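You operate a simulated robot arm through the tools that you are given. There is no shell and no other tool. Be economical: measure what you need, move in short steps, check, and stop when the job is done.

You are at the controls of a simulated robot arm. One attempt, no reset.

Task
Stack the tin labelled "Seals" from the cream bench top on top of the tin labelled "Rings". Take the plain purple cup and put it in the teal bowl. Take the purple mug and put it on the orange bench top. Take the pot marked "Water" from the steel bench top and leave it on the pale green table top. Fetch the little green block and set it in the small beige bin. Fetch the soy card and set it on top of the square grey tub. Take the grey jug on the olive bench top and put it away on the top of the bottle rack. Open the steel drawer in the bottle rack. Do these in any order. Set down upright: cup, soy card, grey jug.

Only the result counts: the job must be done as asked and must still hold three seconds after the hand-in. Knocking over, shifting, dropping, spilling or breaking anything else fails it. Lids that push on must go on centred and level and be pressed home; caps that screw on are set level and turned clockwise until they are tight.

Robot
A 6-joint arm with a two-finger gripper on a trunk, on a base that drives. Base frame: it is fixed to the floor where the robot stands at the start and does not move with it; the origin is under the middle of the robot, x ahead of it, y to its left, z up; the surface under the hand at the start is at about z = 0.74. Units: m, rad, N and s.
With the tool pointing down near the work surface it reaches from about 0.48 to 0.82 m from the robot's upright axis, wherever it stands. Its first joint turns from -2.897 to 2.897 rad. Places, roughly: blue tin, cream tin, purple tin, teal tin [0.5, -0.25, 0.75]; grey jug (15x11x14 cm) [-1.5, 2.1, 0.9]; little green block (3x3x3 cm) [-1.4, 3, 0.8]; orange bench top [2.5, -3.6, 0.8]; pale green table top [2.5, 2.3, 0.8]; plain purple cup (8x8x9 cm) [0.4, -0.3, 0.8]; purple mug (12x8x8 cm) [5, -0.5, 1]; small beige bin (24x17x14 cm) [2.7, 3.9, 1.6]; soy card [-1.5, 2.25, 0.75]; square grey tub (10x10x6 cm) [-1.7, 2.7, 0.8]; steel drawer in the bottle rack [5, -0.9, 0.8]; tall grey cup, tall orange cup, tall teal cup [-1.5, 4, 0.75]; teal bowl (13x13x6 cm) [-1.6, 0.4, 0.8]; top of the bottle rack [5.1, -0.6, 0.9]. Payload 1.66 kg.
The tool frame sits at the grasp point between the pads (the TCP): z along the fingers, y along the line on which they close. The tips reach 0.016 m beyond it. The gripper opens to 0.111 m. The gripper's body begins 0.104 m behind the TCP.
Orientation is told as [roll, pitch, yaw] about the base's x, y, z axes, in that order, counted from this pose: with the fingers straight down and closing along the base's y, the tool's x points along the base's -x, its y along +y and its z along -z.

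Tools
- The arm moves only by the tool drive_tool. Its argument "targets" is a list of rows, each an object (a shift or turn left out is 0, a gripper value left out holds the last) with "offset": the shift along the tool's x, y, z in m, a list of three; "delta_rot": the turn, a rotation vector about the tool's x, y, z in rad, a list of three. In form: [{"offset": [dx, dy, dz], "delta_rot": [rx, ry, rz]}, ...]. A call has 1 to 10 rows; each row is the pose to reach, as a shift and turn from the pose commanded when the call began, along the tool's axes at that moment. "claw" is the finger opening in m, from 0 to 0.111, set as the call begins (left out, the last holds). A row lasts 0.2 s, in which the tool goes at most 0.05 m and 0.15 rad; a call with a longer step from one row to the next is refused whole, and so is a gripper value outside its range. Where a pose cannot be reached the arm comes as near as it can. A force on the tool above 40 N (or 10 N above the force at the start of the call, whichever is more), or a blocked arm, ends the call early, and 0.2 s more pass. Each finger halts on what it meets, pressing with about 28 N; the grip force reading is that of the motor and also rises with nothing between the fingers. The clock runs only during rows and for 0.2 s after the last one: add rows that repeat a pose to give the fingers time. The reply holds the time, the measured pose of the TCP, the force on the tool along the base axes, the opening and the grip force, in the units named above and with some noise, with the torque about the TCP (base axes, N m) and any sound that the robot's microphone picked up, and new pictures: "views" is both (left out), scene, wrist or none.
- Cameras (640 x 400 px; columns grow to the right, rows downward): "scene" is now at [0.0284, 0.1367, 1.5123]; the picture's right is [-0.62, -0.78, 0.00], its down [-0.61, 0.48, -0.63] and it looks along [0.49, -0.39, -0.78] (base axes); focal length 284 px, centre (320, 200). "wrist" rides on the gripper at [0.07, 0.014, -0.143] in the tool frame; the picture's right is [-0.19, 0.98, 0.00], its down [-0.87, -0.17, -0.47] and it looks along [-0.46, -0.09, 0.88] (tool axes); focal length 230 px, centre (320, 200). There is no depth. A picture from a camera that has moved, and an enlarged one, comes with that camera's place and axes in the base frame and with its lens. The place of the scene camera against the robot may be out by one fixed shift of up to 0.018 m in any direction.
- move_column(by): slides the trunk up (or, below 0, down) by that many m; the arm and the scene camera ride with it, the base frame stays. It gives what a move gives, with no picture.
- drive_base(legs): drives the robot by 1 to 6 legs, each [ahead, left, turn to the left] in m, m and rad, along the robot's own axes; the way and the turn of a leg run together, so that a leg with both is an arc; at most 1.5 m and 3.142 rad a leg. The arm and the cameras ride along, it lands a little off, and it stops where it bumps. It gives what a move gives, and a new picture of the scene camera.
- head_to(pan, tilt): turns the head with the scene camera to pan (to the left, within 2.094 rad either way) and tilt (down, from -0.506 to 1.204), counted from straight ahead of the robot. It gives what a move gives, and a new picture of the scene camera.
- inspect(camera, box): a new picture of the part [left, top, right, bottom] of that camera's present view, enlarged. No time passes.
- sign_off(): hands the job in; it is judged then, once.

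Work in short steps. Places have to be worked out from the pictures, the camera data and where the tool is seen: move nearer, look again, correct. Check each grasp and each placing, and mend what went wrong. You have 217 turns and 260 pictures in all, those below and enlarged ones among them. Open the gripper and draw the arm clear of the work before you hand the job in, unless the task says otherwise; then end with one line.

The tools are called after ">>>" as a command line: name --argument value ..., lists and objects as JSON in quotes. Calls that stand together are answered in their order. drive_tool: Moves the arm, as the interface text tells. Its arguments: {"type":"object","properties":{"targets":{"type":"array","items":{"type":"object","properties":{"offset":{"type":"array","items":{"type":"number"}},"delta_rot":{"type":"array","items":{"type":"number"}}}}},"claw":{"type":"number"},"views":{"type":"string","enum":["both","scene","wrist","none"]}},"required":["targets"]} The other tools are called the same way: move_column (by) slides the trunk up or down; drive_base (legs) drives the base; head_to (pan, tilt) turns the head that bears the scene camera; inspect (camera, box) takes an enlarged picture of a part of a camera's view; sign_off () hands the job in.

At the start:

```text
time: 0.0
position: [0.4357, -0.1014, 1.0804]
tcp_rot: [0.0, -0.001, 0.001]
force: [0.6, 0.1, 1.6]
ft_torque: [0.0, 0.05, -0.02]
finger_gap: 0.1109
grip_force: 0.1
trunk travel left (down, up): [-0.125, 0.465]
robot x, y, heading: [-0.0009, 0.0022, -0.001]
head pan, tilt: [-0.672, 0.887]
```

scene: 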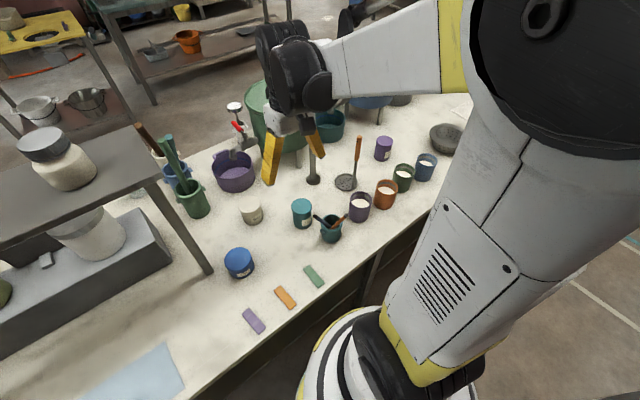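
wrist: 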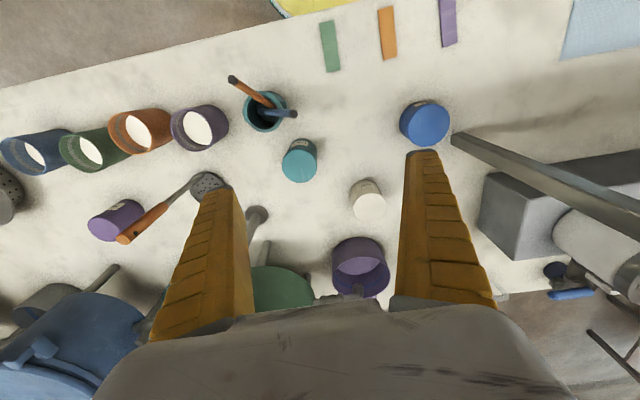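

I'll inspect the tins and cups to read labels.

>>> inspect --camera "scene" --box '[200, 130, 440, 280]'

>>> inspect --camera "wrist" --box '[80, 80, 480, 330]'

```text
2.67 times, centred on (320, 205) of scene
camera zoom: at [0.0284, 0.1367, 1.5123], right [-0.62, -0.78, 0.0], down [-0.61, 0.48, -0.63], along [0.49, -0.39, -0.78], focal length 756 px, centre (320, 187)
```

zoom: 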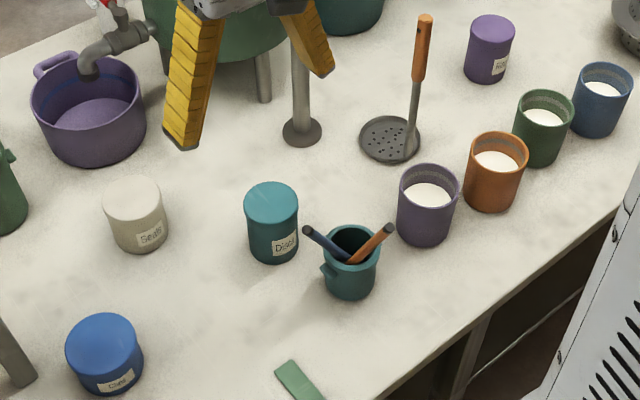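

```text
1.60 times, centred on (280, 205) of wrist
camera zoom: at [0.3652, -0.0876, 1.2232], right [0.19, 0.98, 0.0], down [0.87, -0.17, 0.47], along [0.46, -0.09, -0.88], focal length 368 px, centre (384, 192)
```

zoom: 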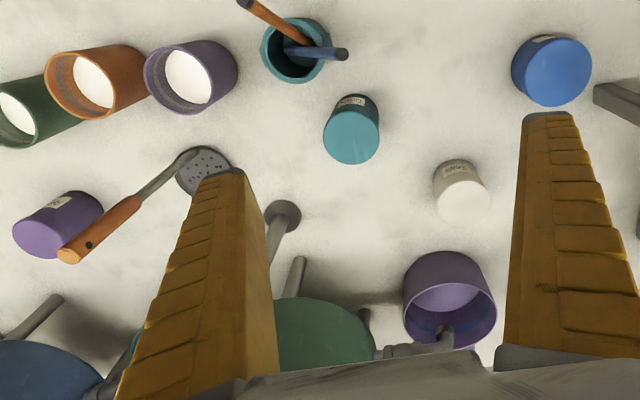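

Seals is the cream tin. Now read the blue and purple labels.

>>> inspect --camera "scene" --box '[360, 130, 410, 165]'

>>> inspect --camera "scene" --box '[215, 240, 265, 285]'

>>> inspect --camera "scene" --box '[335, 180, 405, 225]'

```text
11.43 times, centred on (385, 148) of scene
camera zoom: at [0.0284, 0.1367, 1.5123], right [-0.62, -0.78, 0.0], down [-0.61, 0.48, -0.63], along [0.49, -0.39, -0.78], focal length 3242 px, centre (-423, 800)
```

zoom: 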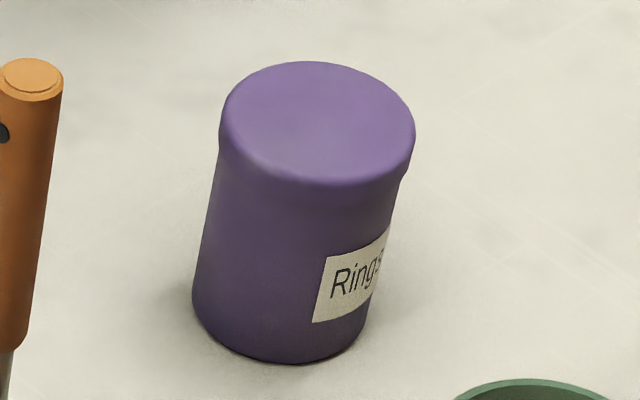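

```text
8.89 times, centred on (240, 262) of scene
camera zoom: at [0.0284, 0.1367, 1.5123], right [-0.62, -0.78, 0.0], down [-0.61, 0.48, -0.63], along [0.49, -0.39, -0.78], focal length 2521 px, centre (1031, -356)
```

zoom: 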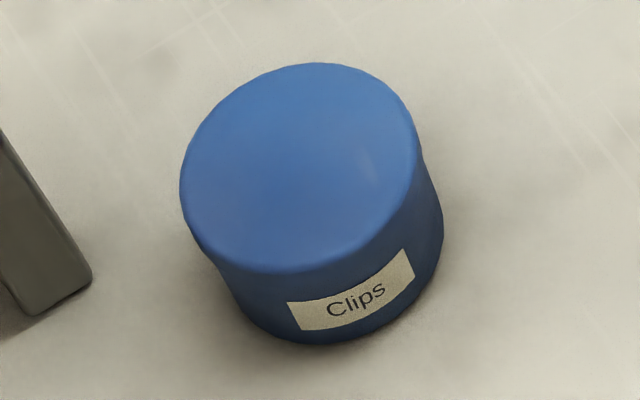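

```text
8.89 times, centred on (370, 202) of scene
camera zoom: at [0.0284, 0.1367, 1.5123], right [-0.62, -0.78, 0.0], down [-0.61, 0.48, -0.63], along [0.49, -0.39, -0.78], focal length 2521 px, centre (-124, 178)
```

zoom: 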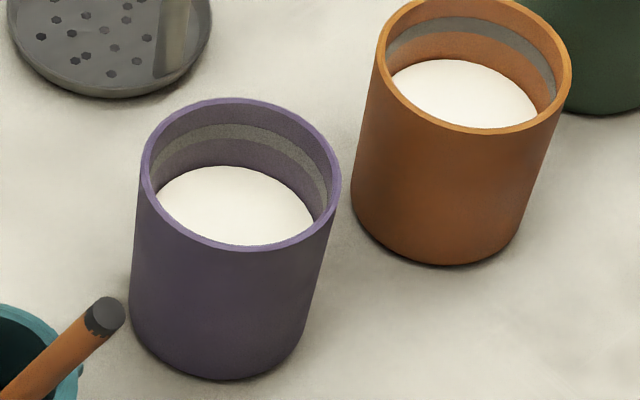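

Rings is the purple tin, Seals the cream one (~(0.63,-0.03)). The skimmer handle stands tall near the cup, so I'll reposition the base to (-0.1,-0.25) to have clear access to everything here.

>>> drive_base --legs '[[-0.1, 0, 0], [0, -0.25, 0]]'

```text
time: 2.6
position: [0.3351, -0.3515, 1.0799]
tcp_rot: [0.0, 0.0, -0.004]
force: [-0.6, -0.1, -0.3]
ft_torque: [0.02, -0.02, 0.03]
finger_gap: 0.1109
grip_force: 0.1
trunk travel left (down, up): [-0.125, 0.465]
robot x, y, heading: [-0.0958, -0.2509, -0.001]
head pan, tilt: [-0.672, 0.887]
camera scene: at [-0.0712, -0.1139, 1.5124], right [-0.63, -0.78, 0.0], down [-0.6, 0.49, -0.63], along [0.49, -0.39, -0.78], focal length 284 px, centre (320, 200)
```

scene: 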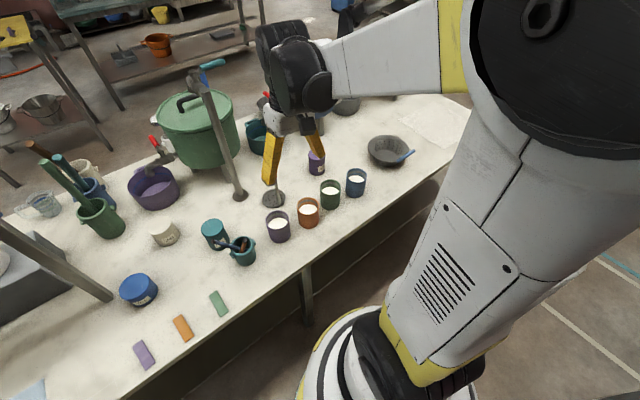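

The tall tap post at ~(0.63,-0.29) is an obstacle between the tins; I'll move the open gripper over toward the cream tin, y first, staying high, then look with the wrist camera.

>>> drive_tool --targets '[{"offset": [0, 0.05, 0]}, {"offset": [0, 0.1, 0]}, {"offset": [-0.01, 0.15, 0]}, {"offset": [-0.02, 0.2, 0]}, {"offset": [-0.05, 0.24, 0]}, {"offset": [-0.09, 0.27, 0]}, {"offset": [-0.135, 0.29, 0]}, {"offset": [-0.18, 0.3, 0]}, {"offset": [-0.225, 0.31, 0]}, {"offset": [-0.26, 0.316, 0]}]'

```text
refused: row 3 steps farther than a row can; nothing moved
```

>>> drive_tool --targets '[{"offset": [0, 0.048, 0]}, {"offset": [0, 0.096, 0]}, {"offset": [-0.01, 0.144, 0]}, {"offset": [-0.02, 0.192, 0]}, {"offset": [-0.045, 0.232, 0]}, {"offset": [-0.08, 0.265, 0]}, {"offset": [-0.125, 0.285, 0]}, {"offset": [-0.17, 0.3, 0]}, {"offset": [-0.215, 0.31, 0]}, {"offset": [-0.26, 0.316, 0]}]'

```text
time: 4.8
position: [0.5981, -0.036, 1.0779]
tcp_rot: [0.0, 0.0, -0.003]
force: [1.0, -0.3, -0.1]
ft_torque: [-0.02, 0.0, -0.01]
finger_gap: 0.1109
grip_force: 0.0
trunk travel left (down, up): [-0.125, 0.465]
robot x, y, heading: [-0.0973, -0.2498, -0.001]
head pan, tilt: [-0.672, 0.887]
camera scene: at [-0.0702, -0.1132, 1.5122], right [-0.63, -0.78, 0.0], down [-0.61, 0.49, -0.63], along [0.49, -0.39, -0.78], focal length 284 px, centre (320, 200)
camera wrist: at [0.5278, -0.0225, 1.2211], right [0.19, 0.98, 0.0], down [0.87, -0.17, 0.47], along [0.46, -0.09, -0.88], focal length 230 px, centre (320, 200)
```

scene: 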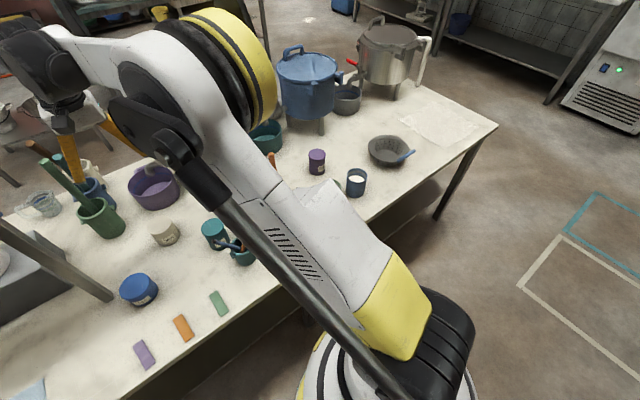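
wrist: 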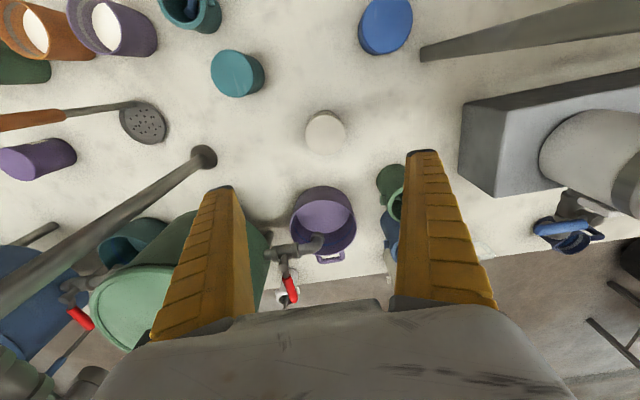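

Tin judged at (0.61,-0.028). I move over and descend to z≈0.90 to recheck.

>>> drive_tool --targets '[{"offset": [-0.006, 0.008, 0.045]}, {"offset": [-0.012, 0.008, 0.09]}, {"offset": [-0.012, 0.008, 0.135]}, {"offset": [-0.012, 0.008, 0.18]}]' --views "wrist"

```text
time: 5.8
position: [0.6096, -0.0261, 0.8974]
tcp_rot: [0.002, -0.001, -0.006]
force: [0.2, -0.6, 0.3]
ft_torque: [-0.01, 0.01, -0.01]
finger_gap: 0.1107
grip_force: 0.1
trunk travel left (down, up): [-0.125, 0.465]
robot x, y, heading: [-0.1, -0.2496, -0.005]
head pan, tilt: [-0.672, 0.887]
camera wrist: at [0.5391, -0.0134, 1.0408], right [0.19, 0.98, 0.0], down [0.86, -0.17, 0.47], along [0.46, -0.09, -0.88], focal length 230 px, centre (320, 200)
```

wrist: 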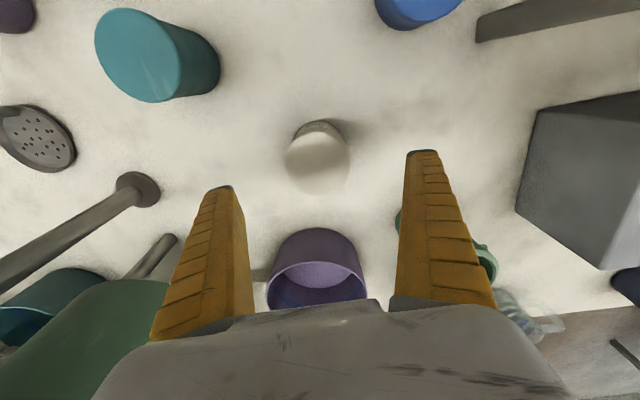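

Tin top now reads at (0.62,-0.031). Descend to z≈0.777 around it.

>>> drive_tool --targets '[{"offset": [-0.01, -0.005, 0.04]}, {"offset": [-0.01, -0.005, 0.08]}, {"offset": [-0.01, -0.005, 0.12]}]' --views "wrist"

```text
time: 6.6
position: [0.6174, -0.032, 0.7783]
tcp_rot: [-0.002, 0.001, -0.003]
force: [0.7, 0.2, -1.4]
ft_torque: [0.03, -0.07, -0.01]
finger_gap: 0.1112
grip_force: 0.1
trunk travel left (down, up): [-0.125, 0.465]
robot x, y, heading: [-0.1014, -0.2493, -0.002]
head pan, tilt: [-0.672, 0.887]
camera wrist: at [0.5466, -0.0187, 0.9217], right [0.19, 0.98, 0.0], down [0.86, -0.17, 0.47], along [0.46, -0.09, -0.88], focal length 230 px, centre (320, 200)
```

wrist: 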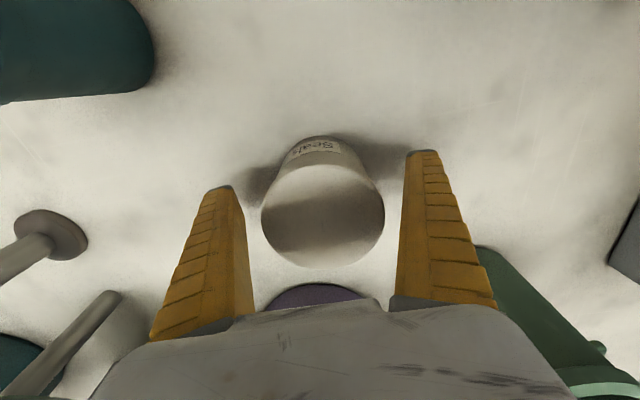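

Centred within ~3 mm. Close the gripper.

>>> drive_tool --targets '[{"offset": [-0.003, 0, 0]}, {"offset": [-0.003, 0, 0]}, {"offset": [-0.003, 0, 0]}]' --claw 0 --views "none"

```text
time: 7.4
position: [0.6212, -0.0319, 0.7804]
tcp_rot: [0.0, 0.0, -0.003]
force: [-0.1, -0.3, 1.6]
ft_torque: [-0.02, 0.0, 0.0]
finger_gap: 0.0667
grip_force: 28.6
trunk travel left (down, up): [-0.125, 0.465]
robot x, y, heading: [-0.1016, -0.2494, -0.003]
head pan, tilt: [-0.672, 0.887]
```

Gripped (66.7 mm). Lift to z≈1.15 and draw back toward x≈0.4.

>>> drive_tool --targets '[{"offset": [0, 0, -0.04]}, {"offset": [0, 0, -0.08]}, {"offset": [0, 0, -0.125]}, {"offset": [0, 0, -0.17]}, {"offset": [0, 0, -0.215]}, {"offset": [0, 0, -0.26]}, {"offset": [0.02, 0, -0.3]}, {"offset": [0.05, 0, -0.335]}, {"offset": [0.085, 0, -0.36]}, {"offset": [0.13, 0, -0.37]}]'

```text
time: 9.6
position: [0.49, -0.0322, 1.148]
tcp_rot: [-0.001, 0.0, -0.004]
force: [0.0, -0.4, -2.5]
ft_torque: [0.0, -0.01, 0.0]
finger_gap: 0.0669
grip_force: 28.2
trunk travel left (down, up): [-0.125, 0.465]
robot x, y, heading: [-0.1028, -0.2487, -0.002]
head pan, tilt: [-0.672, 0.887]
camera scene: at [-0.0721, -0.1136, 1.5124], right [-0.63, -0.78, 0.0], down [-0.6, 0.49, -0.63], along [0.49, -0.4, -0.78], focal length 284 px, centre (320, 200)
camera wrist: at [0.4182, -0.0197, 1.2908], right [0.19, 0.98, 0.0], down [0.86, -0.17, 0.47], along [0.46, -0.09, -0.88], focal length 230 px, centre (320, 200)
```

scene: 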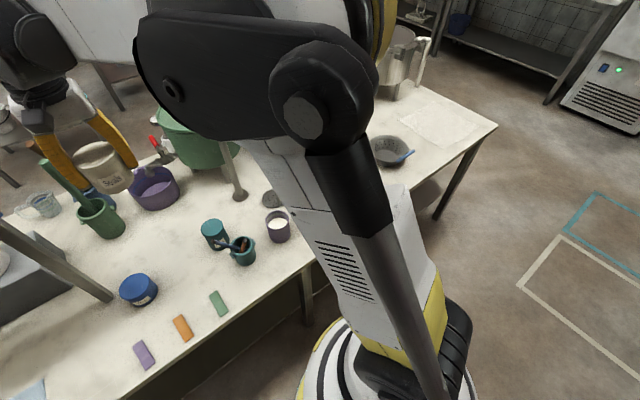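
wrist: 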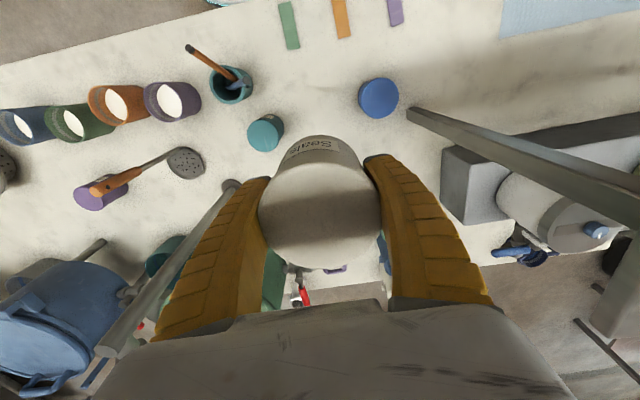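

Carry the tin around in front of the tap at height.

>>> drive_tool --targets '[{"offset": [0.035, -0.028, 0]}, {"offset": [0.065, -0.065, 0]}, {"offset": [0.09, -0.107, 0]}, {"offset": [0.105, -0.153, 0]}, {"offset": [0.11, -0.2, 0]}, {"offset": [0.11, -0.248, 0]}, {"offset": [0.11, -0.296, 0]}, {"offset": [0.11, -0.344, 0]}, {"offset": [0.105, -0.392, 0]}, {"offset": [0.095, -0.438, 0]}]' --views "wrist"

>>> drive_tool --targets '[{"offset": [-0.02, -0.04, 0]}, {"offset": [-0.05, -0.07, 0]}, {"offset": [-0.09, -0.095, 0]}, {"offset": [-0.12, -0.11, 0]}]'

```text
time: 11.8
position: [0.3962, -0.4718, 1.1503]
tcp_rot: [-0.003, 0.0, -0.004]
force: [-0.8, 1.0, -2.5]
ft_torque: [0.0, 0.05, -0.01]
finger_gap: 0.0668
grip_force: 28.1
trunk travel left (down, up): [-0.125, 0.465]
robot x, y, heading: [-0.1038, -0.2532, -0.004]
head pan, tilt: [-0.672, 0.887]
camera wrist: at [0.3249, -0.4588, 1.2925], right [0.19, 0.98, 0.0], down [0.87, -0.17, 0.47], along [0.46, -0.09, -0.88], focal length 230 px, centre (320, 200)
```

wrist: 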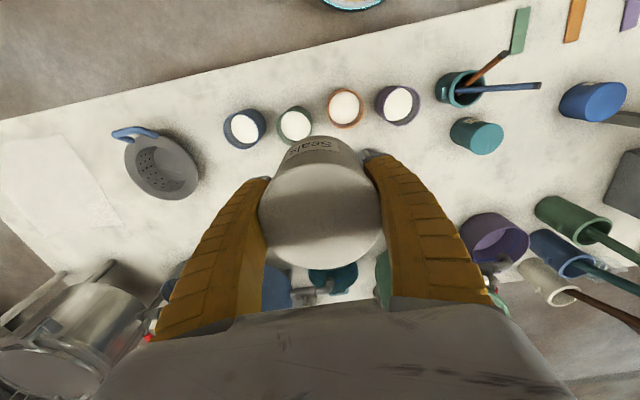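

```text
time: 12.8
position: [0.5141, -0.582, 1.1512]
tcp_rot: [0.0, 0.0, -0.003]
force: [0.5, 0.1, -1.9]
ft_torque: [0.0, 0.02, -0.01]
finger_gap: 0.0668
grip_force: 27.8
trunk travel left (down, up): [-0.125, 0.465]
robot x, y, heading: [-0.0987, -0.2504, -0.002]
head pan, tilt: [-0.672, 0.887]
camera scene: at [-0.0702, -0.1139, 1.5123], right [-0.63, -0.78, 0.0], down [-0.61, 0.49, -0.63], along [0.49, -0.39, -0.78], focal length 284 px, centre (320, 200)
camera wrist: at [0.4436, -0.5687, 1.2936], right [0.19, 0.98, 0.0], down [0.87, -0.17, 0.47], along [0.46, -0.09, -0.88], focal length 230 px, centre (320, 200)
```

scene: 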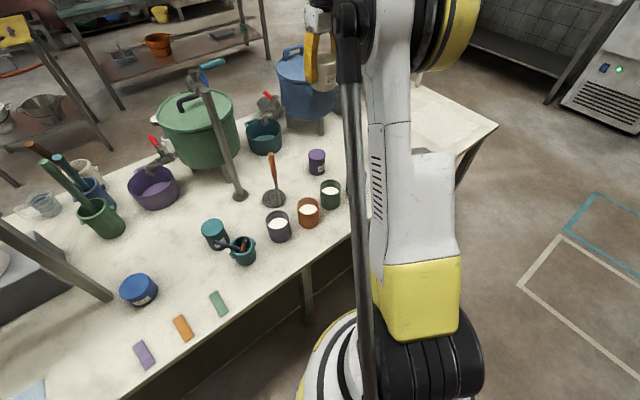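
wrist: 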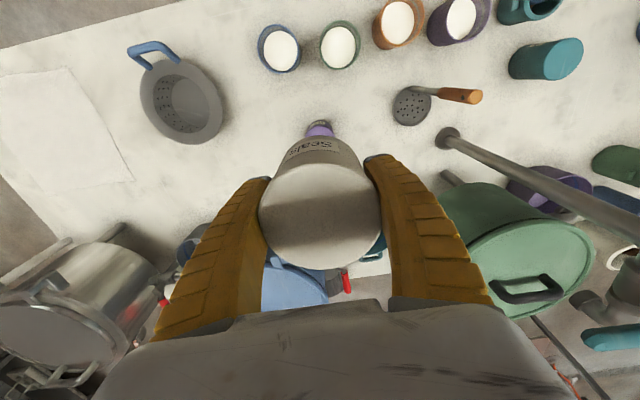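

Estimate of the Rings tin after scene-shift calibration is ~(0.551,-0.576), top z≈0.827. Lower to z≈0.93 above it and compare in the scene camera.

>>> drive_tool --targets '[{"offset": [-0.02, 0.006, 0.04]}, {"offset": [-0.037, 0.006, 0.085]}, {"offset": [-0.037, 0.006, 0.13]}, {"offset": [-0.037, 0.006, 0.175]}, {"offset": [-0.037, 0.006, 0.22]}]' --views "wrist"

>>> inspect --camera "scene" --box '[270, 90, 370, 190]'

```text
time: 14.0
position: [0.5518, -0.5764, 0.9277]
tcp_rot: [0.001, 0.0, -0.003]
force: [-0.5, 0.3, -1.4]
ft_torque: [0.01, 0.05, 0.0]
finger_gap: 0.0668
grip_force: 28.2
trunk travel left (down, up): [-0.125, 0.465]
robot x, y, heading: [-0.0973, -0.2484, -0.006]
head pan, tilt: [-0.672, 0.887]
camera wrist: at [0.4815, -0.563, 1.0709], right [0.19, 0.98, 0.0], down [0.87, -0.17, 0.47], along [0.46, -0.09, -0.88], focal length 230 px, centre (320, 200)
```

wrist: 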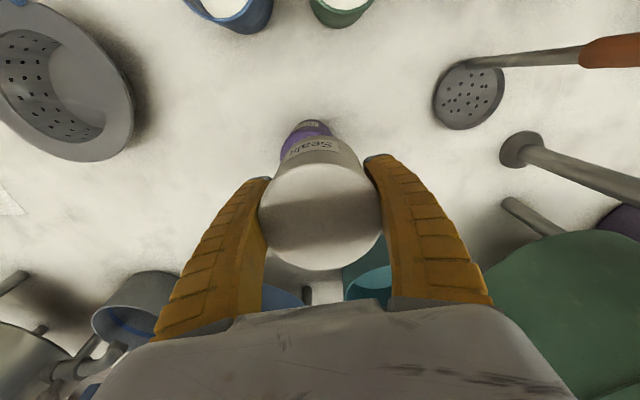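

```text
4.00 times, centred on (320, 140) of scene
camera zoom: at [-0.0706, -0.1137, 1.5123], right [-0.63, -0.78, 0.0], down [-0.61, 0.49, -0.63], along [0.49, -0.4, -0.78], focal length 1134 px, centre (320, 440)
```

zoom: 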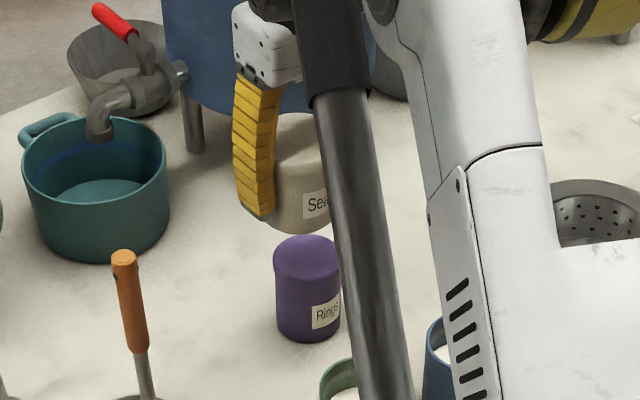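

Wrist view suggests the Rings tin sits ~2 cm further to -y than assumed, and scene relative positions agree. Shift to (0.555,-0.594) and look again.

>>> drive_tool --targets '[{"offset": [-0.004, -0.018, 0]}, {"offset": [-0.004, -0.018, 0.015]}]' --views "wrist"

>>> inspect --camera "scene" --box '[290, 110, 350, 170]'

>>> inspect --camera "wrist" --box '[240, 90, 400, 190]'

```text
time: 14.6
position: [0.5546, -0.5933, 0.9135]
tcp_rot: [0.0, 0.0, -0.002]
force: [0.5, -0.4, -2.2]
ft_torque: [0.04, -0.02, -0.01]
finger_gap: 0.0673
grip_force: 27.6
trunk travel left (down, up): [-0.125, 0.465]
robot x, y, heading: [-0.1014, -0.2501, -0.003]
head pan, tilt: [-0.672, 0.887]
camera wrist: at [0.4857, -0.5806, 1.0566], right [0.19, 0.98, 0.0], down [0.87, -0.17, 0.47], along [0.46, -0.09, -0.88], focal length 230 px, centre (320, 200)
```

wrist: 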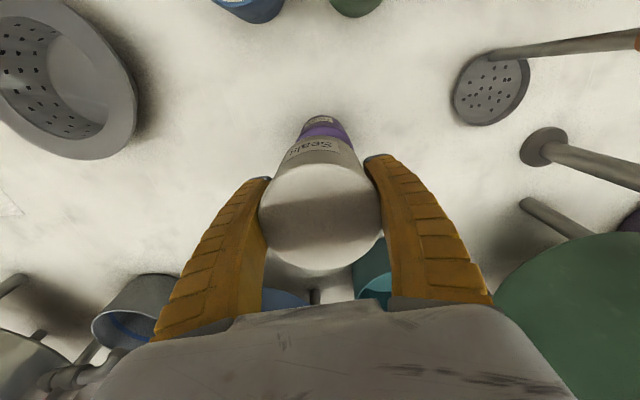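

```text
6.67 times, centred on (320, 140) of scene
camera zoom: at [-0.0708, -0.1136, 1.5123], right [-0.63, -0.78, 0.0], down [-0.6, 0.49, -0.63], along [0.49, -0.4, -0.78], focal length 1891 px, centre (320, 600)
```

zoom: 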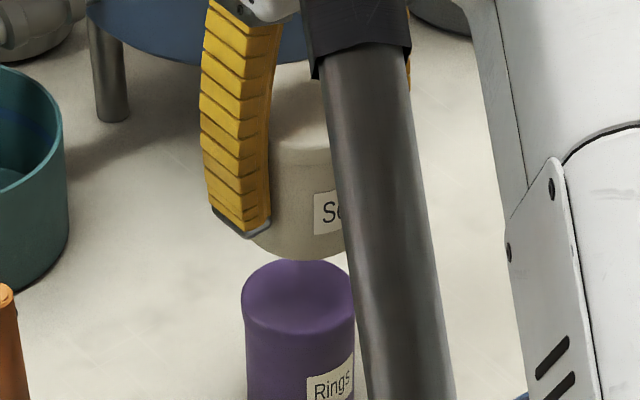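

```text
4.00 times, centred on (320, 140) of wrist
camera zoom: at [0.4857, -0.5806, 1.0566], right [0.19, 0.98, 0.0], down [0.87, -0.17, 0.47], along [0.46, -0.09, -0.88], focal length 920 px, centre (320, 440)
```

zoom: 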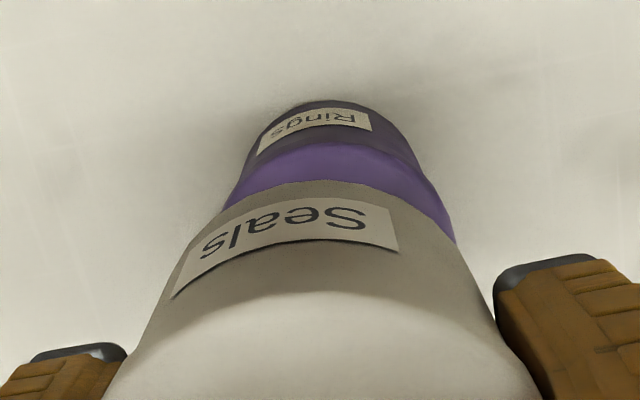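

Nearly aligned; the tin wants about +4 mm in y. I correct and lower to z≈0.875 (just above expected contact), then compare.

>>> drive_tool --targets '[{"offset": [0, 0.004, 0.02]}, {"offset": [0, 0.004, 0.038]}]' --views "none"

>>> inspect --camera "scene" --box '[290, 120, 350, 180]'

>>> inspect --camera "wrist" --box '[240, 90, 400, 190]'

```text
time: 15.2
position: [0.557, -0.5891, 0.8763]
tcp_rot: [-0.001, 0.001, -0.003]
force: [-0.1, -0.2, -2.2]
ft_torque: [0.02, -0.02, 0.0]
finger_gap: 0.067
grip_force: 27.7
trunk travel left (down, up): [-0.125, 0.465]
robot x, y, heading: [-0.097, -0.2489, -0.009]
head pan, tilt: [-0.672, 0.887]
```

```text
6.67 times, centred on (320, 150) of scene
camera zoom: at [-0.0707, -0.1135, 1.5123], right [-0.63, -0.78, 0.0], down [-0.6, 0.49, -0.63], along [0.49, -0.4, -0.78], focal length 1891 px, centre (320, 533)
```

zoom: 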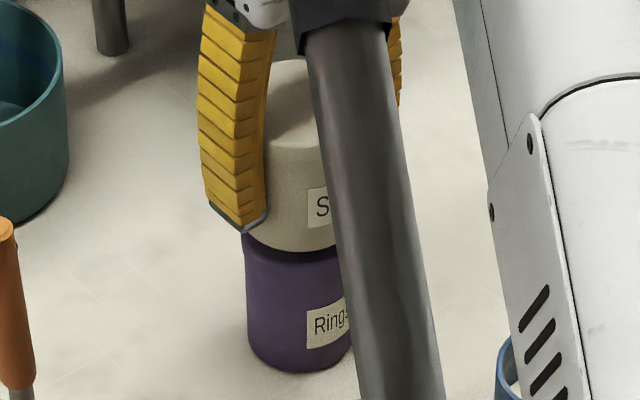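

```text
4.00 times, centred on (320, 140) of wrist
camera zoom: at [0.4855, -0.5764, 1.019], right [0.19, 0.98, 0.0], down [0.87, -0.17, 0.47], along [0.46, -0.09, -0.88], focal length 920 px, centre (320, 440)
```

zoom: 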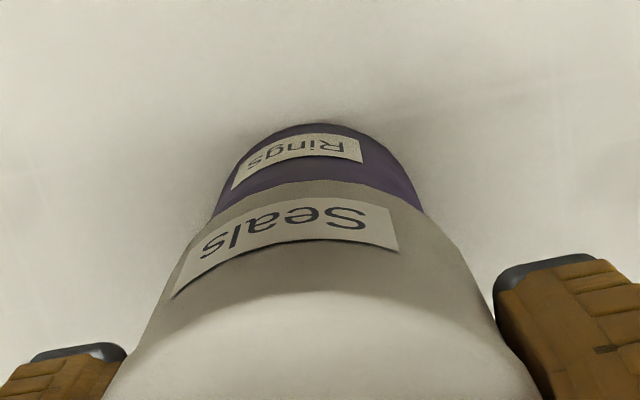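

Well aligned in both views. Lower slowly to contact.

>>> drive_tool --targets '[{"offset": [0, 0, 0.004]}, {"offset": [0, 0, 0.008]}, {"offset": [0, 0, 0.011]}]' --views "none"

>>> inspect --camera "scene" --box '[300, 135, 340, 165]'

```text
time: 16.0
position: [0.5556, -0.589, 0.8665]
tcp_rot: [0.001, 0.002, -0.006]
force: [0.7, 1.0, -2.0]
ft_torque: [0.01, 0.01, -0.02]
finger_gap: 0.0669
grip_force: 27.8
trunk travel left (down, up): [-0.125, 0.465]
robot x, y, heading: [-0.1037, -0.2472, -0.006]
head pan, tilt: [-0.672, 0.887]
```

```text
13.33 times, centred on (320, 150) of scene
camera zoom: at [-0.071, -0.1134, 1.5123], right [-0.63, -0.78, 0.0], down [-0.6, 0.49, -0.63], along [0.49, -0.4, -0.78], focal length 3782 px, centre (320, 867)
```

zoom: 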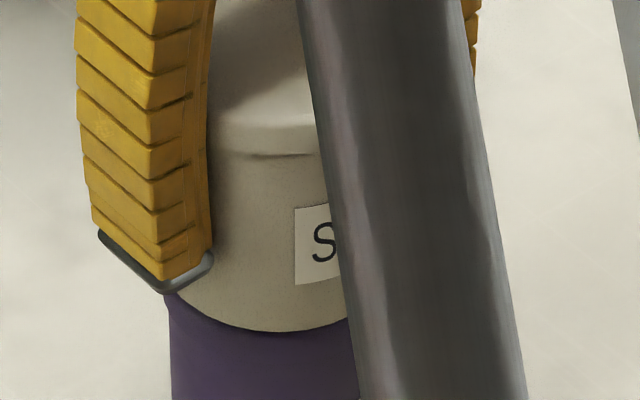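

No contact yet; keep lowering in small steps.

>>> drive_tool --targets '[{"offset": [0, 0, 0.003]}, {"offset": [0, 0, 0.005]}, {"offset": [0, 0, 0.007]}, {"offset": [0, 0, 0.007]}]' --views "none"

>>> inspect --camera "scene" --box '[300, 135, 340, 165]'

```text
time: 17.0
position: [0.555, -0.5901, 0.8604]
tcp_rot: [0.001, -0.001, -0.005]
force: [6.1, -1.7, 21.2]
ft_torque: [-0.06, -0.21, 0.0]
finger_gap: 0.0678
grip_force: 27.8
trunk travel left (down, up): [-0.125, 0.465]
robot x, y, heading: [-0.0968, -0.2508, -0.003]
head pan, tilt: [-0.672, 0.887]
```

```text
13.33 times, centred on (320, 150) of scene
camera zoom: at [-0.0724, -0.1125, 1.5124], right [-0.63, -0.78, 0.0], down [-0.6, 0.48, -0.63], along [0.49, -0.4, -0.77], focal length 3782 px, centre (320, 867)
```

zoom: 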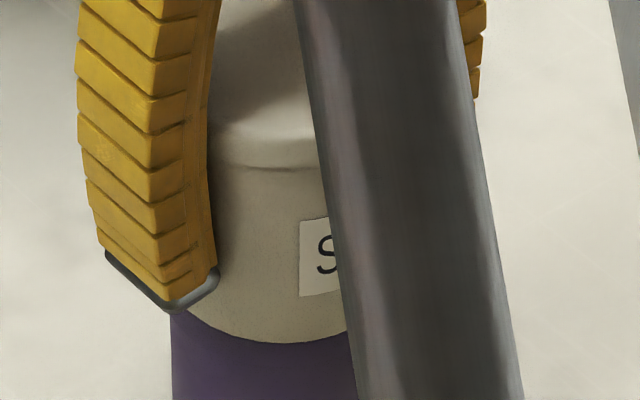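

Contact force centred within ~2 mm of the tool axis. Relieve the force and open.

>>> drive_tool --targets '[{"offset": [0, 0, -0.002]}, {"offset": [0, 0, -0.003]}]' --views "none"

>>> drive_tool --targets '[{"offset": [0, 0, 0]}, {"offset": [0, 0, 0]}, {"offset": [0, 0, 0]}]' --claw 0.105 --views "none"

>>> drive_tool --targets '[{"offset": [0, 0, -0.03]}, {"offset": [0, 0, -0.07]}, {"offset": [0, 0, -0.115]}, {"offset": [0, 0, -0.16]}, {"offset": [0, 0, -0.2]}, {"offset": [0, 0, -0.24]}]' --views "both"

```text
time: 17.6
position: [0.5552, -0.5893, 0.8618]
tcp_rot: [0.0, 0.001, -0.002]
force: [-0.2, 0.5, -2.4]
ft_torque: [-0.01, 0.0, -0.05]
finger_gap: 0.0669
grip_force: 28.0
trunk travel left (down, up): [-0.125, 0.465]
robot x, y, heading: [-0.1004, -0.2519, -0.002]
head pan, tilt: [-0.672, 0.887]
```

```text
time: 18.4
position: [0.5554, -0.5893, 0.8622]
tcp_rot: [0.0, -0.001, -0.005]
force: [0.6, -0.5, 0.0]
ft_torque: [-0.02, 0.0, 0.0]
finger_gap: 0.1053
grip_force: 0.4
trunk travel left (down, up): [-0.125, 0.465]
robot x, y, heading: [-0.1046, -0.2496, -0.007]
head pan, tilt: [-0.672, 0.887]
```

```text
time: 19.8
position: [0.5527, -0.5902, 1.102]
tcp_rot: [0.0, 0.0, -0.003]
force: [-0.3, 0.1, 0.3]
ft_torque: [0.04, 0.0, 0.01]
finger_gap: 0.1054
grip_force: 0.3
trunk travel left (down, up): [-0.125, 0.465]
robot x, y, heading: [-0.1013, -0.2482, -0.002]
head pan, tilt: [-0.672, 0.887]
camera scene: at [-0.0714, -0.1132, 1.5123], right [-0.63, -0.78, 0.0], down [-0.6, 0.49, -0.63], along [0.49, -0.4, -0.78], focal length 284 px, centre (320, 200)
camera wrist: at [0.4827, -0.5769, 1.2448], right [0.19, 0.98, 0.0], down [0.86, -0.17, 0.47], along [0.46, -0.09, -0.88], focal length 230 px, centre (320, 200)
```

scene: 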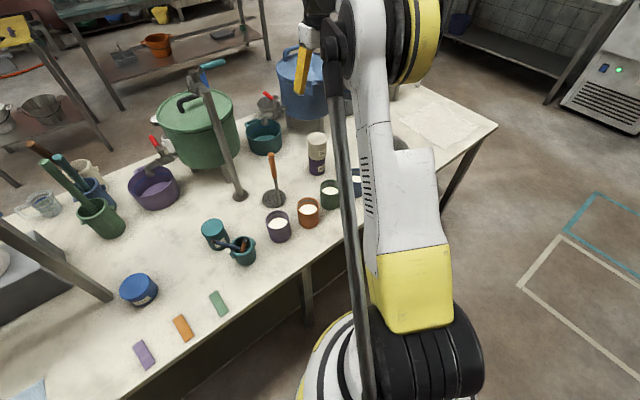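
wrist: 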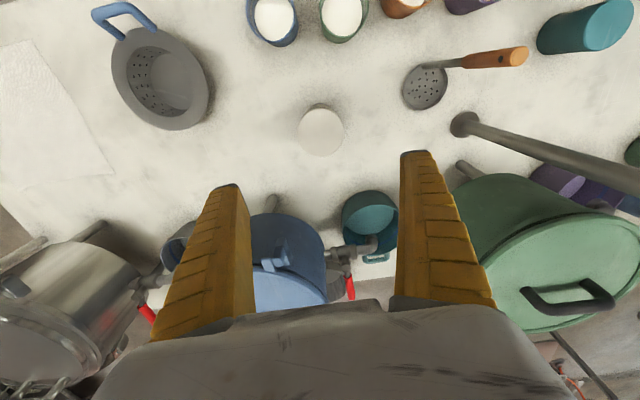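

Stack stands. Now go above the purple cup (~(0.40,-0.32)), turning the fingers 60° to close along a line clear of the orange cup and the skimmer handle.

>>> drive_tool --targets '[{"offset": [0.04, 0, -0.02]}, {"offset": [0.085, 0.015, -0.02]}, {"offset": [0.12, 0.045, -0.02], "delta_rot": [0, 0, 0.15]}, {"offset": [0.145, 0.08, -0.02], "delta_rot": [0, 0, 0.3]}, {"offset": [0.153, 0.12, -0.02], "delta_rot": [0, 0, 0.45]}, {"offset": [0.153, 0.16, -0.02], "delta_rot": [0, 0, 0.6]}, {"offset": [0.153, 0.2, -0.02], "delta_rot": [0, 0, 0.75]}, {"offset": [0.153, 0.24, -0.02], "delta_rot": [0, 0, 0.9]}, {"offset": [0.153, 0.27, -0.02], "delta_rot": [0, 0, 1.047]}]' --views "both"

```text
time: 21.8
position: [0.4028, -0.3176, 1.1226]
tcp_rot: [0.001, 0.001, -1.052]
force: [-0.5, -0.6, 0.4]
ft_torque: [0.0, 0.02, -0.01]
finger_gap: 0.1055
grip_force: 0.1
trunk travel left (down, up): [-0.125, 0.465]
robot x, y, heading: [-0.0998, -0.2513, -0.003]
head pan, tilt: [-0.672, 0.887]
camera scene: at [-0.0712, -0.113, 1.5123], right [-0.63, -0.78, 0.0], down [-0.6, 0.49, -0.63], along [0.49, -0.4, -0.78], focal length 284 px, centre (320, 200)
camera wrist: at [0.3792, -0.2503, 1.2654], right [0.95, 0.32, 0.0], down [0.28, -0.83, 0.47], along [0.15, -0.45, -0.88], focal length 230 px, centre (320, 200)
```

scene: 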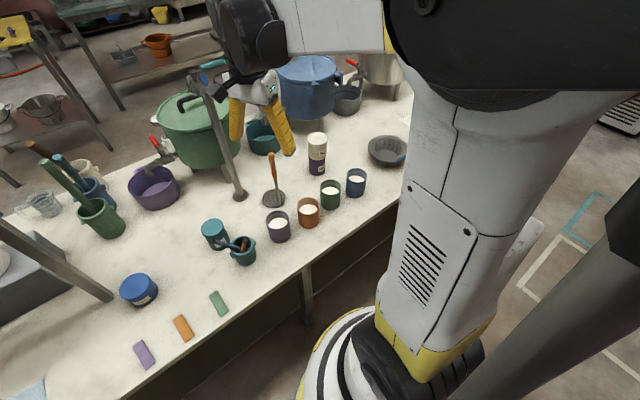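
wrist: 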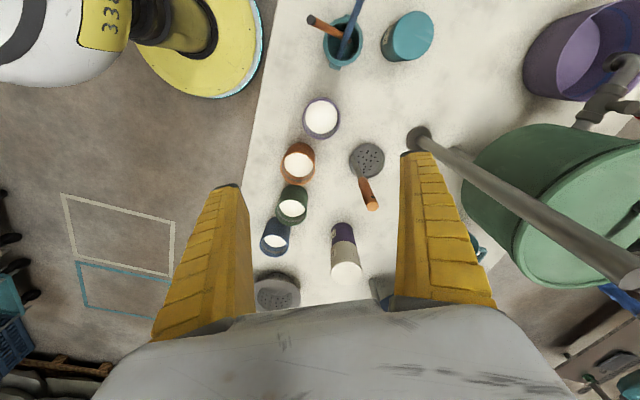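

Cup at ~(0.404,-0.318). Descend to z≈0.93 and check.

>>> drive_tool --targets '[{"offset": [0, 0, 0.05]}, {"offset": [0, 0, 0.1]}, {"offset": [0, 0, 0.15]}, {"offset": [0, 0, 0.19]}]' --views "both"

```text
time: 22.8
position: [0.4037, -0.319, 0.9319]
tcp_rot: [0.0, 0.0, -1.049]
force: [-0.3, -0.3, -0.2]
ft_torque: [-0.01, 0.03, 0.0]
finger_gap: 0.1056
grip_force: 0.1
trunk travel left (down, up): [-0.125, 0.465]
robot x, y, heading: [-0.098, -0.2516, -0.002]
head pan, tilt: [-0.672, 0.887]
camera scene: at [-0.0706, -0.1134, 1.5123], right [-0.63, -0.78, 0.0], down [-0.61, 0.49, -0.63], along [0.49, -0.4, -0.78], focal length 284 px, centre (320, 200)
camera wrist: at [0.3797, -0.2528, 1.0739], right [0.95, 0.32, 0.0], down [0.28, -0.83, 0.47], along [0.15, -0.45, -0.88], focal length 230 px, centre (320, 200)
```

scene: 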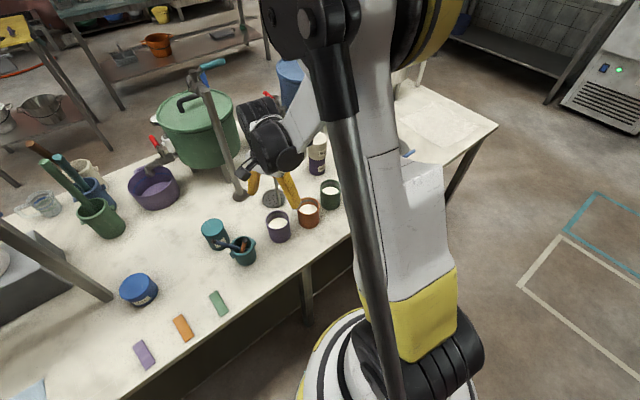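
wrist: 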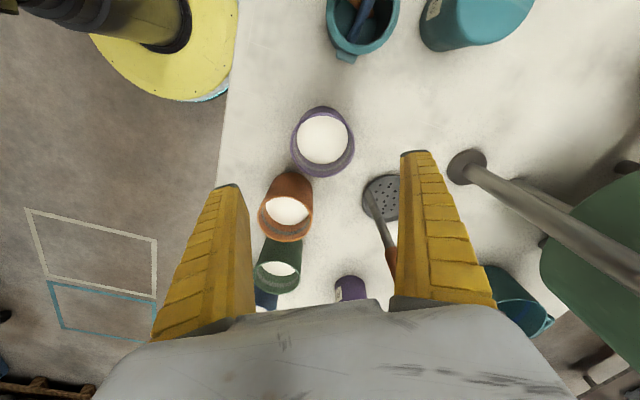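

Cup rim centre ~(0.402,-0.314). Descend to z≈0.808, gripping near the rim so the fingers later clear the bowl.

>>> drive_tool --targets '[{"offset": [0.003, 0.001, 0.04]}, {"offset": [0.003, 0.001, 0.08]}, {"offset": [0.003, 0.001, 0.122]}]' --views "both"

```text
time: 23.6
position: [0.4038, -0.3164, 0.8089]
tcp_rot: [0.0, 0.001, -1.051]
force: [-1.2, -0.4, 0.1]
ft_torque: [0.02, -0.01, 0.0]
finger_gap: 0.1056
grip_force: 0.2
trunk travel left (down, up): [-0.125, 0.465]
robot x, y, heading: [-0.1009, -0.2491, -0.005]
head pan, tilt: [-0.672, 0.887]
camera scene: at [-0.0709, -0.1134, 1.5123], right [-0.63, -0.78, 0.0], down [-0.6, 0.49, -0.63], along [0.49, -0.4, -0.78], focal length 284 px, centre (320, 200)
camera wrist: at [0.3808, -0.25, 0.952], right [0.95, 0.32, 0.0], down [0.28, -0.83, 0.47], along [0.15, -0.45, -0.88], focal length 230 px, centre (320, 200)
```

scene: 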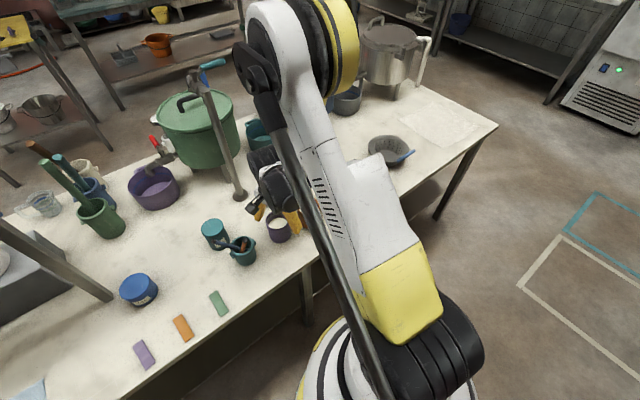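
wrist: 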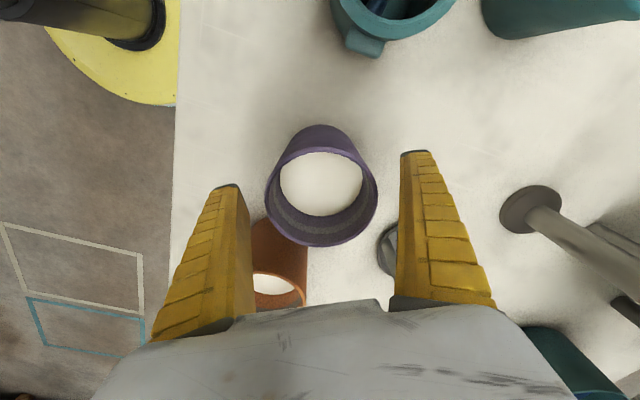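

Cup is centred. Close the gripper.

>>> drive_tool --targets '[{"offset": [0, 0, 0]}, {"offset": [0, 0, 0]}, {"offset": [0, 0, 0]}]' --claw 0 --views "none"

>>> drive_tool --targets '[{"offset": [0, 0, -0.02]}, {"offset": [0, 0, -0.05]}, {"offset": [0, 0, -0.08]}, {"offset": [0, 0, -0.11]}, {"offset": [0, 0, -0.14]}, {"offset": [0, 0, -0.17]}, {"offset": [0, 0, -0.2]}, {"offset": [0, 0, -0.23]}, {"offset": [0, 0, -0.26]}]' --views "both"

```text
time: 24.4
position: [0.4047, -0.3175, 0.8093]
tcp_rot: [0.0, 0.0, -1.05]
force: [0.0, 0.5, -0.1]
ft_torque: [0.03, -0.03, 0.02]
finger_gap: 0.0669
grip_force: 28.2
trunk travel left (down, up): [-0.125, 0.465]
robot x, y, heading: [-0.0996, -0.2524, -0.002]
head pan, tilt: [-0.672, 0.887]
```

```text
time: 26.4
position: [0.4029, -0.314, 1.0715]
tcp_rot: [0.001, 0.0, -1.049]
force: [0.5, 0.9, -2.1]
ft_torque: [0.0, 0.01, 0.04]
finger_gap: 0.0663
grip_force: 27.9
trunk travel left (down, up): [-0.125, 0.465]
robot x, y, heading: [-0.0992, -0.2516, -0.001]
head pan, tilt: [-0.672, 0.887]
camera scene: at [-0.0713, -0.1133, 1.5123], right [-0.63, -0.78, 0.0], down [-0.6, 0.49, -0.63], along [0.49, -0.4, -0.78], focal length 284 px, centre (320, 200)
camera wrist: at [0.3792, -0.2485, 1.2133], right [0.95, 0.32, 0.0], down [0.28, -0.83, 0.47], along [0.15, -0.45, -0.88], focal length 230 px, centre (320, 200)
```

scene: 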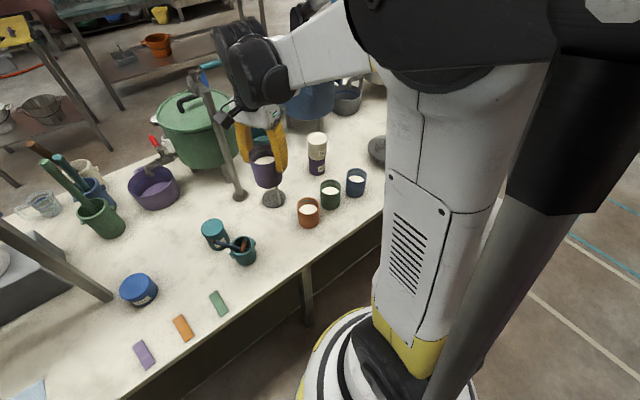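
wrist: 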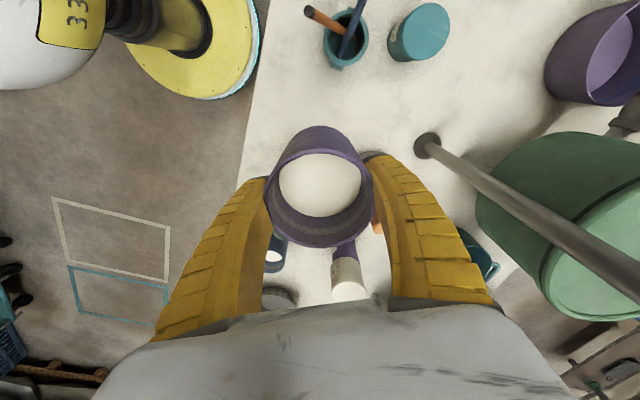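

Cup lifted with milk steady. Look behind-left with the head before driving to the teal bowl.

>>> head_to --pan 2.05 --tilt 0.45

>>> head_to --pan -2.05 --tilt 0.45

```text
time: 28.8
position: [0.4036, -0.3143, 1.0694]
tcp_rot: [0.0, 0.0, -1.05]
force: [-0.4, -0.3, -1.8]
ft_torque: [0.01, 0.02, 0.0]
finger_gap: 0.0665
grip_force: 27.9
trunk travel left (down, up): [-0.125, 0.465]
robot x, y, heading: [-0.1017, -0.2455, -0.005]
head pan, tilt: [2.051, 0.45]
camera scene: at [-0.1726, 0.016, 1.5496], right [0.89, 0.46, 0.0], down [0.2, -0.39, -0.9], along [-0.41, 0.8, -0.44], focal length 284 px, centre (320, 200)
```

scene: 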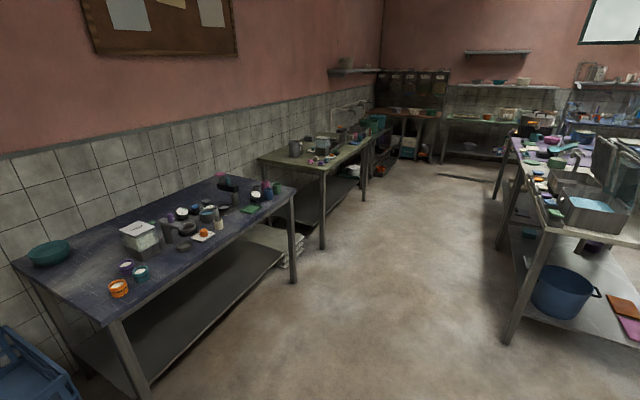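

```text
time: 32.1
position: [0.4031, -0.315, 1.0698]
tcp_rot: [0.001, -0.001, -1.051]
force: [-0.1, 0.3, -1.6]
ft_torque: [-0.01, -0.01, -0.01]
finger_gap: 0.0662
grip_force: 28.1
trunk travel left (down, up): [-0.125, 0.465]
robot x, y, heading: [-0.0988, -0.2506, -0.004]
head pan, tilt: [-2.051, 0.45]
camera scene: at [-0.1732, -0.147, 1.5496], right [-0.89, 0.46, 0.0], down [0.2, 0.39, -0.9], along [-0.42, -0.8, -0.44], focal length 284 px, centre (320, 200)
```

scene: 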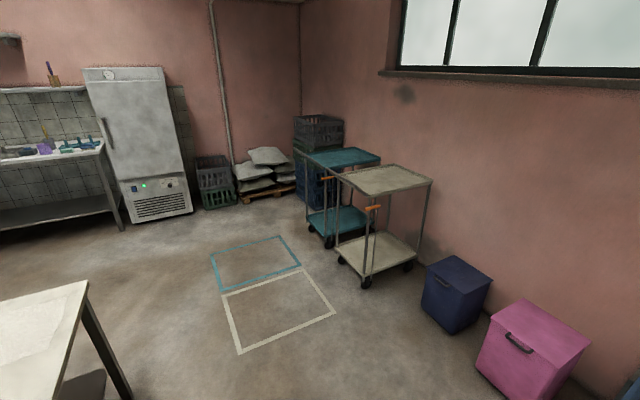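

Room surveyed: the blue bench with the teal bowl runs along x≈-1.1…-1.8. Back off the cream bench, turn to face the bowl and approach to about (-1.0,0).

>>> drive_base --legs '[[-0.3, 0, 0], [0, 0, 1.31], [0, 0, 1.31], [0.55, 0.08, 0]]'

>>> head_to --pan 0.0 --tilt 0.75

```text
time: 43.5
position: [-1.3331, 0.2473, 1.0702]
tcp_rot: [0.0, 0.0, 1.587]
force: [0.4, 0.4, -1.5]
ft_torque: [0.0, 0.02, -0.02]
finger_gap: 0.0655
grip_force: 27.9
trunk travel left (down, up): [-0.125, 0.465]
robot x, y, heading: [-0.9239, -0.0539, 2.633]
head pan, tilt: [-2.051, 0.45]
camera scene: at [-0.933, -0.1832, 1.5497], right [0.55, -0.83, 0.0], down [-0.36, -0.24, -0.9], along [0.75, 0.5, -0.43], focal length 284 px, centre (320, 200)
```

scene: 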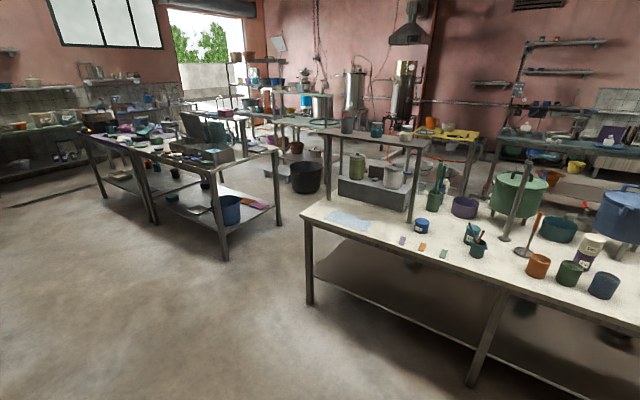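

```text
time: 45.5
position: [-1.3316, 0.2477, 1.0711]
tcp_rot: [0.001, 0.0, 1.588]
force: [-0.1, 0.8, -1.7]
ft_torque: [-0.01, 0.0, 0.01]
finger_gap: 0.0652
grip_force: 27.8
trunk travel left (down, up): [-0.125, 0.465]
robot x, y, heading: [-0.9261, -0.0571, 2.632]
head pan, tilt: [0.0, 0.75]
camera scene: at [-1.0818, -0.1936, 1.5232], right [0.49, 0.87, 0.0], down [0.6, -0.33, -0.73], along [-0.64, 0.36, -0.68], focal length 284 px, centre (320, 200)
```

scene: 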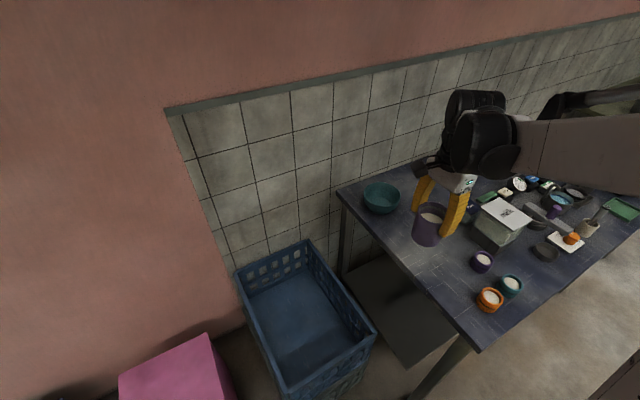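

Bowl judged at ~(-1.667,0.395), 0.87 m away; creep closer to about (-1.0,0.02).

>>> drive_base --legs '[[0.105, -0.03, 0]]'

```text
time: 46.7
position: [-1.4095, 0.3252, 1.069]
tcp_rot: [0.0, 0.001, 1.586]
force: [-0.4, -0.2, -2.2]
ft_torque: [-0.02, 0.01, -0.02]
finger_gap: 0.0652
grip_force: 28.1
trunk travel left (down, up): [-0.125, 0.465]
robot x, y, heading: [-1.0037, 0.0249, 2.636]
head pan, tilt: [0.0, 0.75]
camera scene: at [-1.1598, -0.1161, 1.5232], right [0.49, 0.87, 0.0], down [0.6, -0.33, -0.73], along [-0.64, 0.36, -0.68], focal length 284 px, centre (320, 200)
```

scene: 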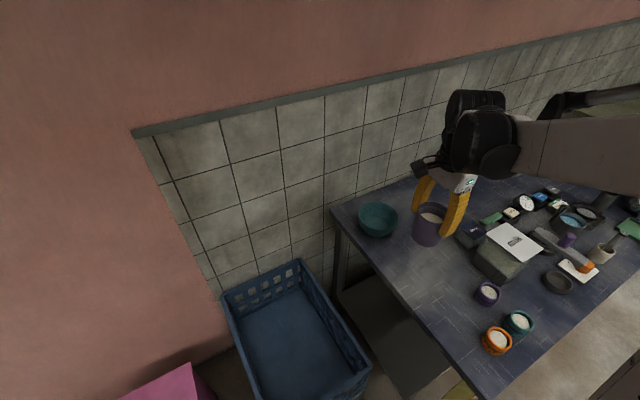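

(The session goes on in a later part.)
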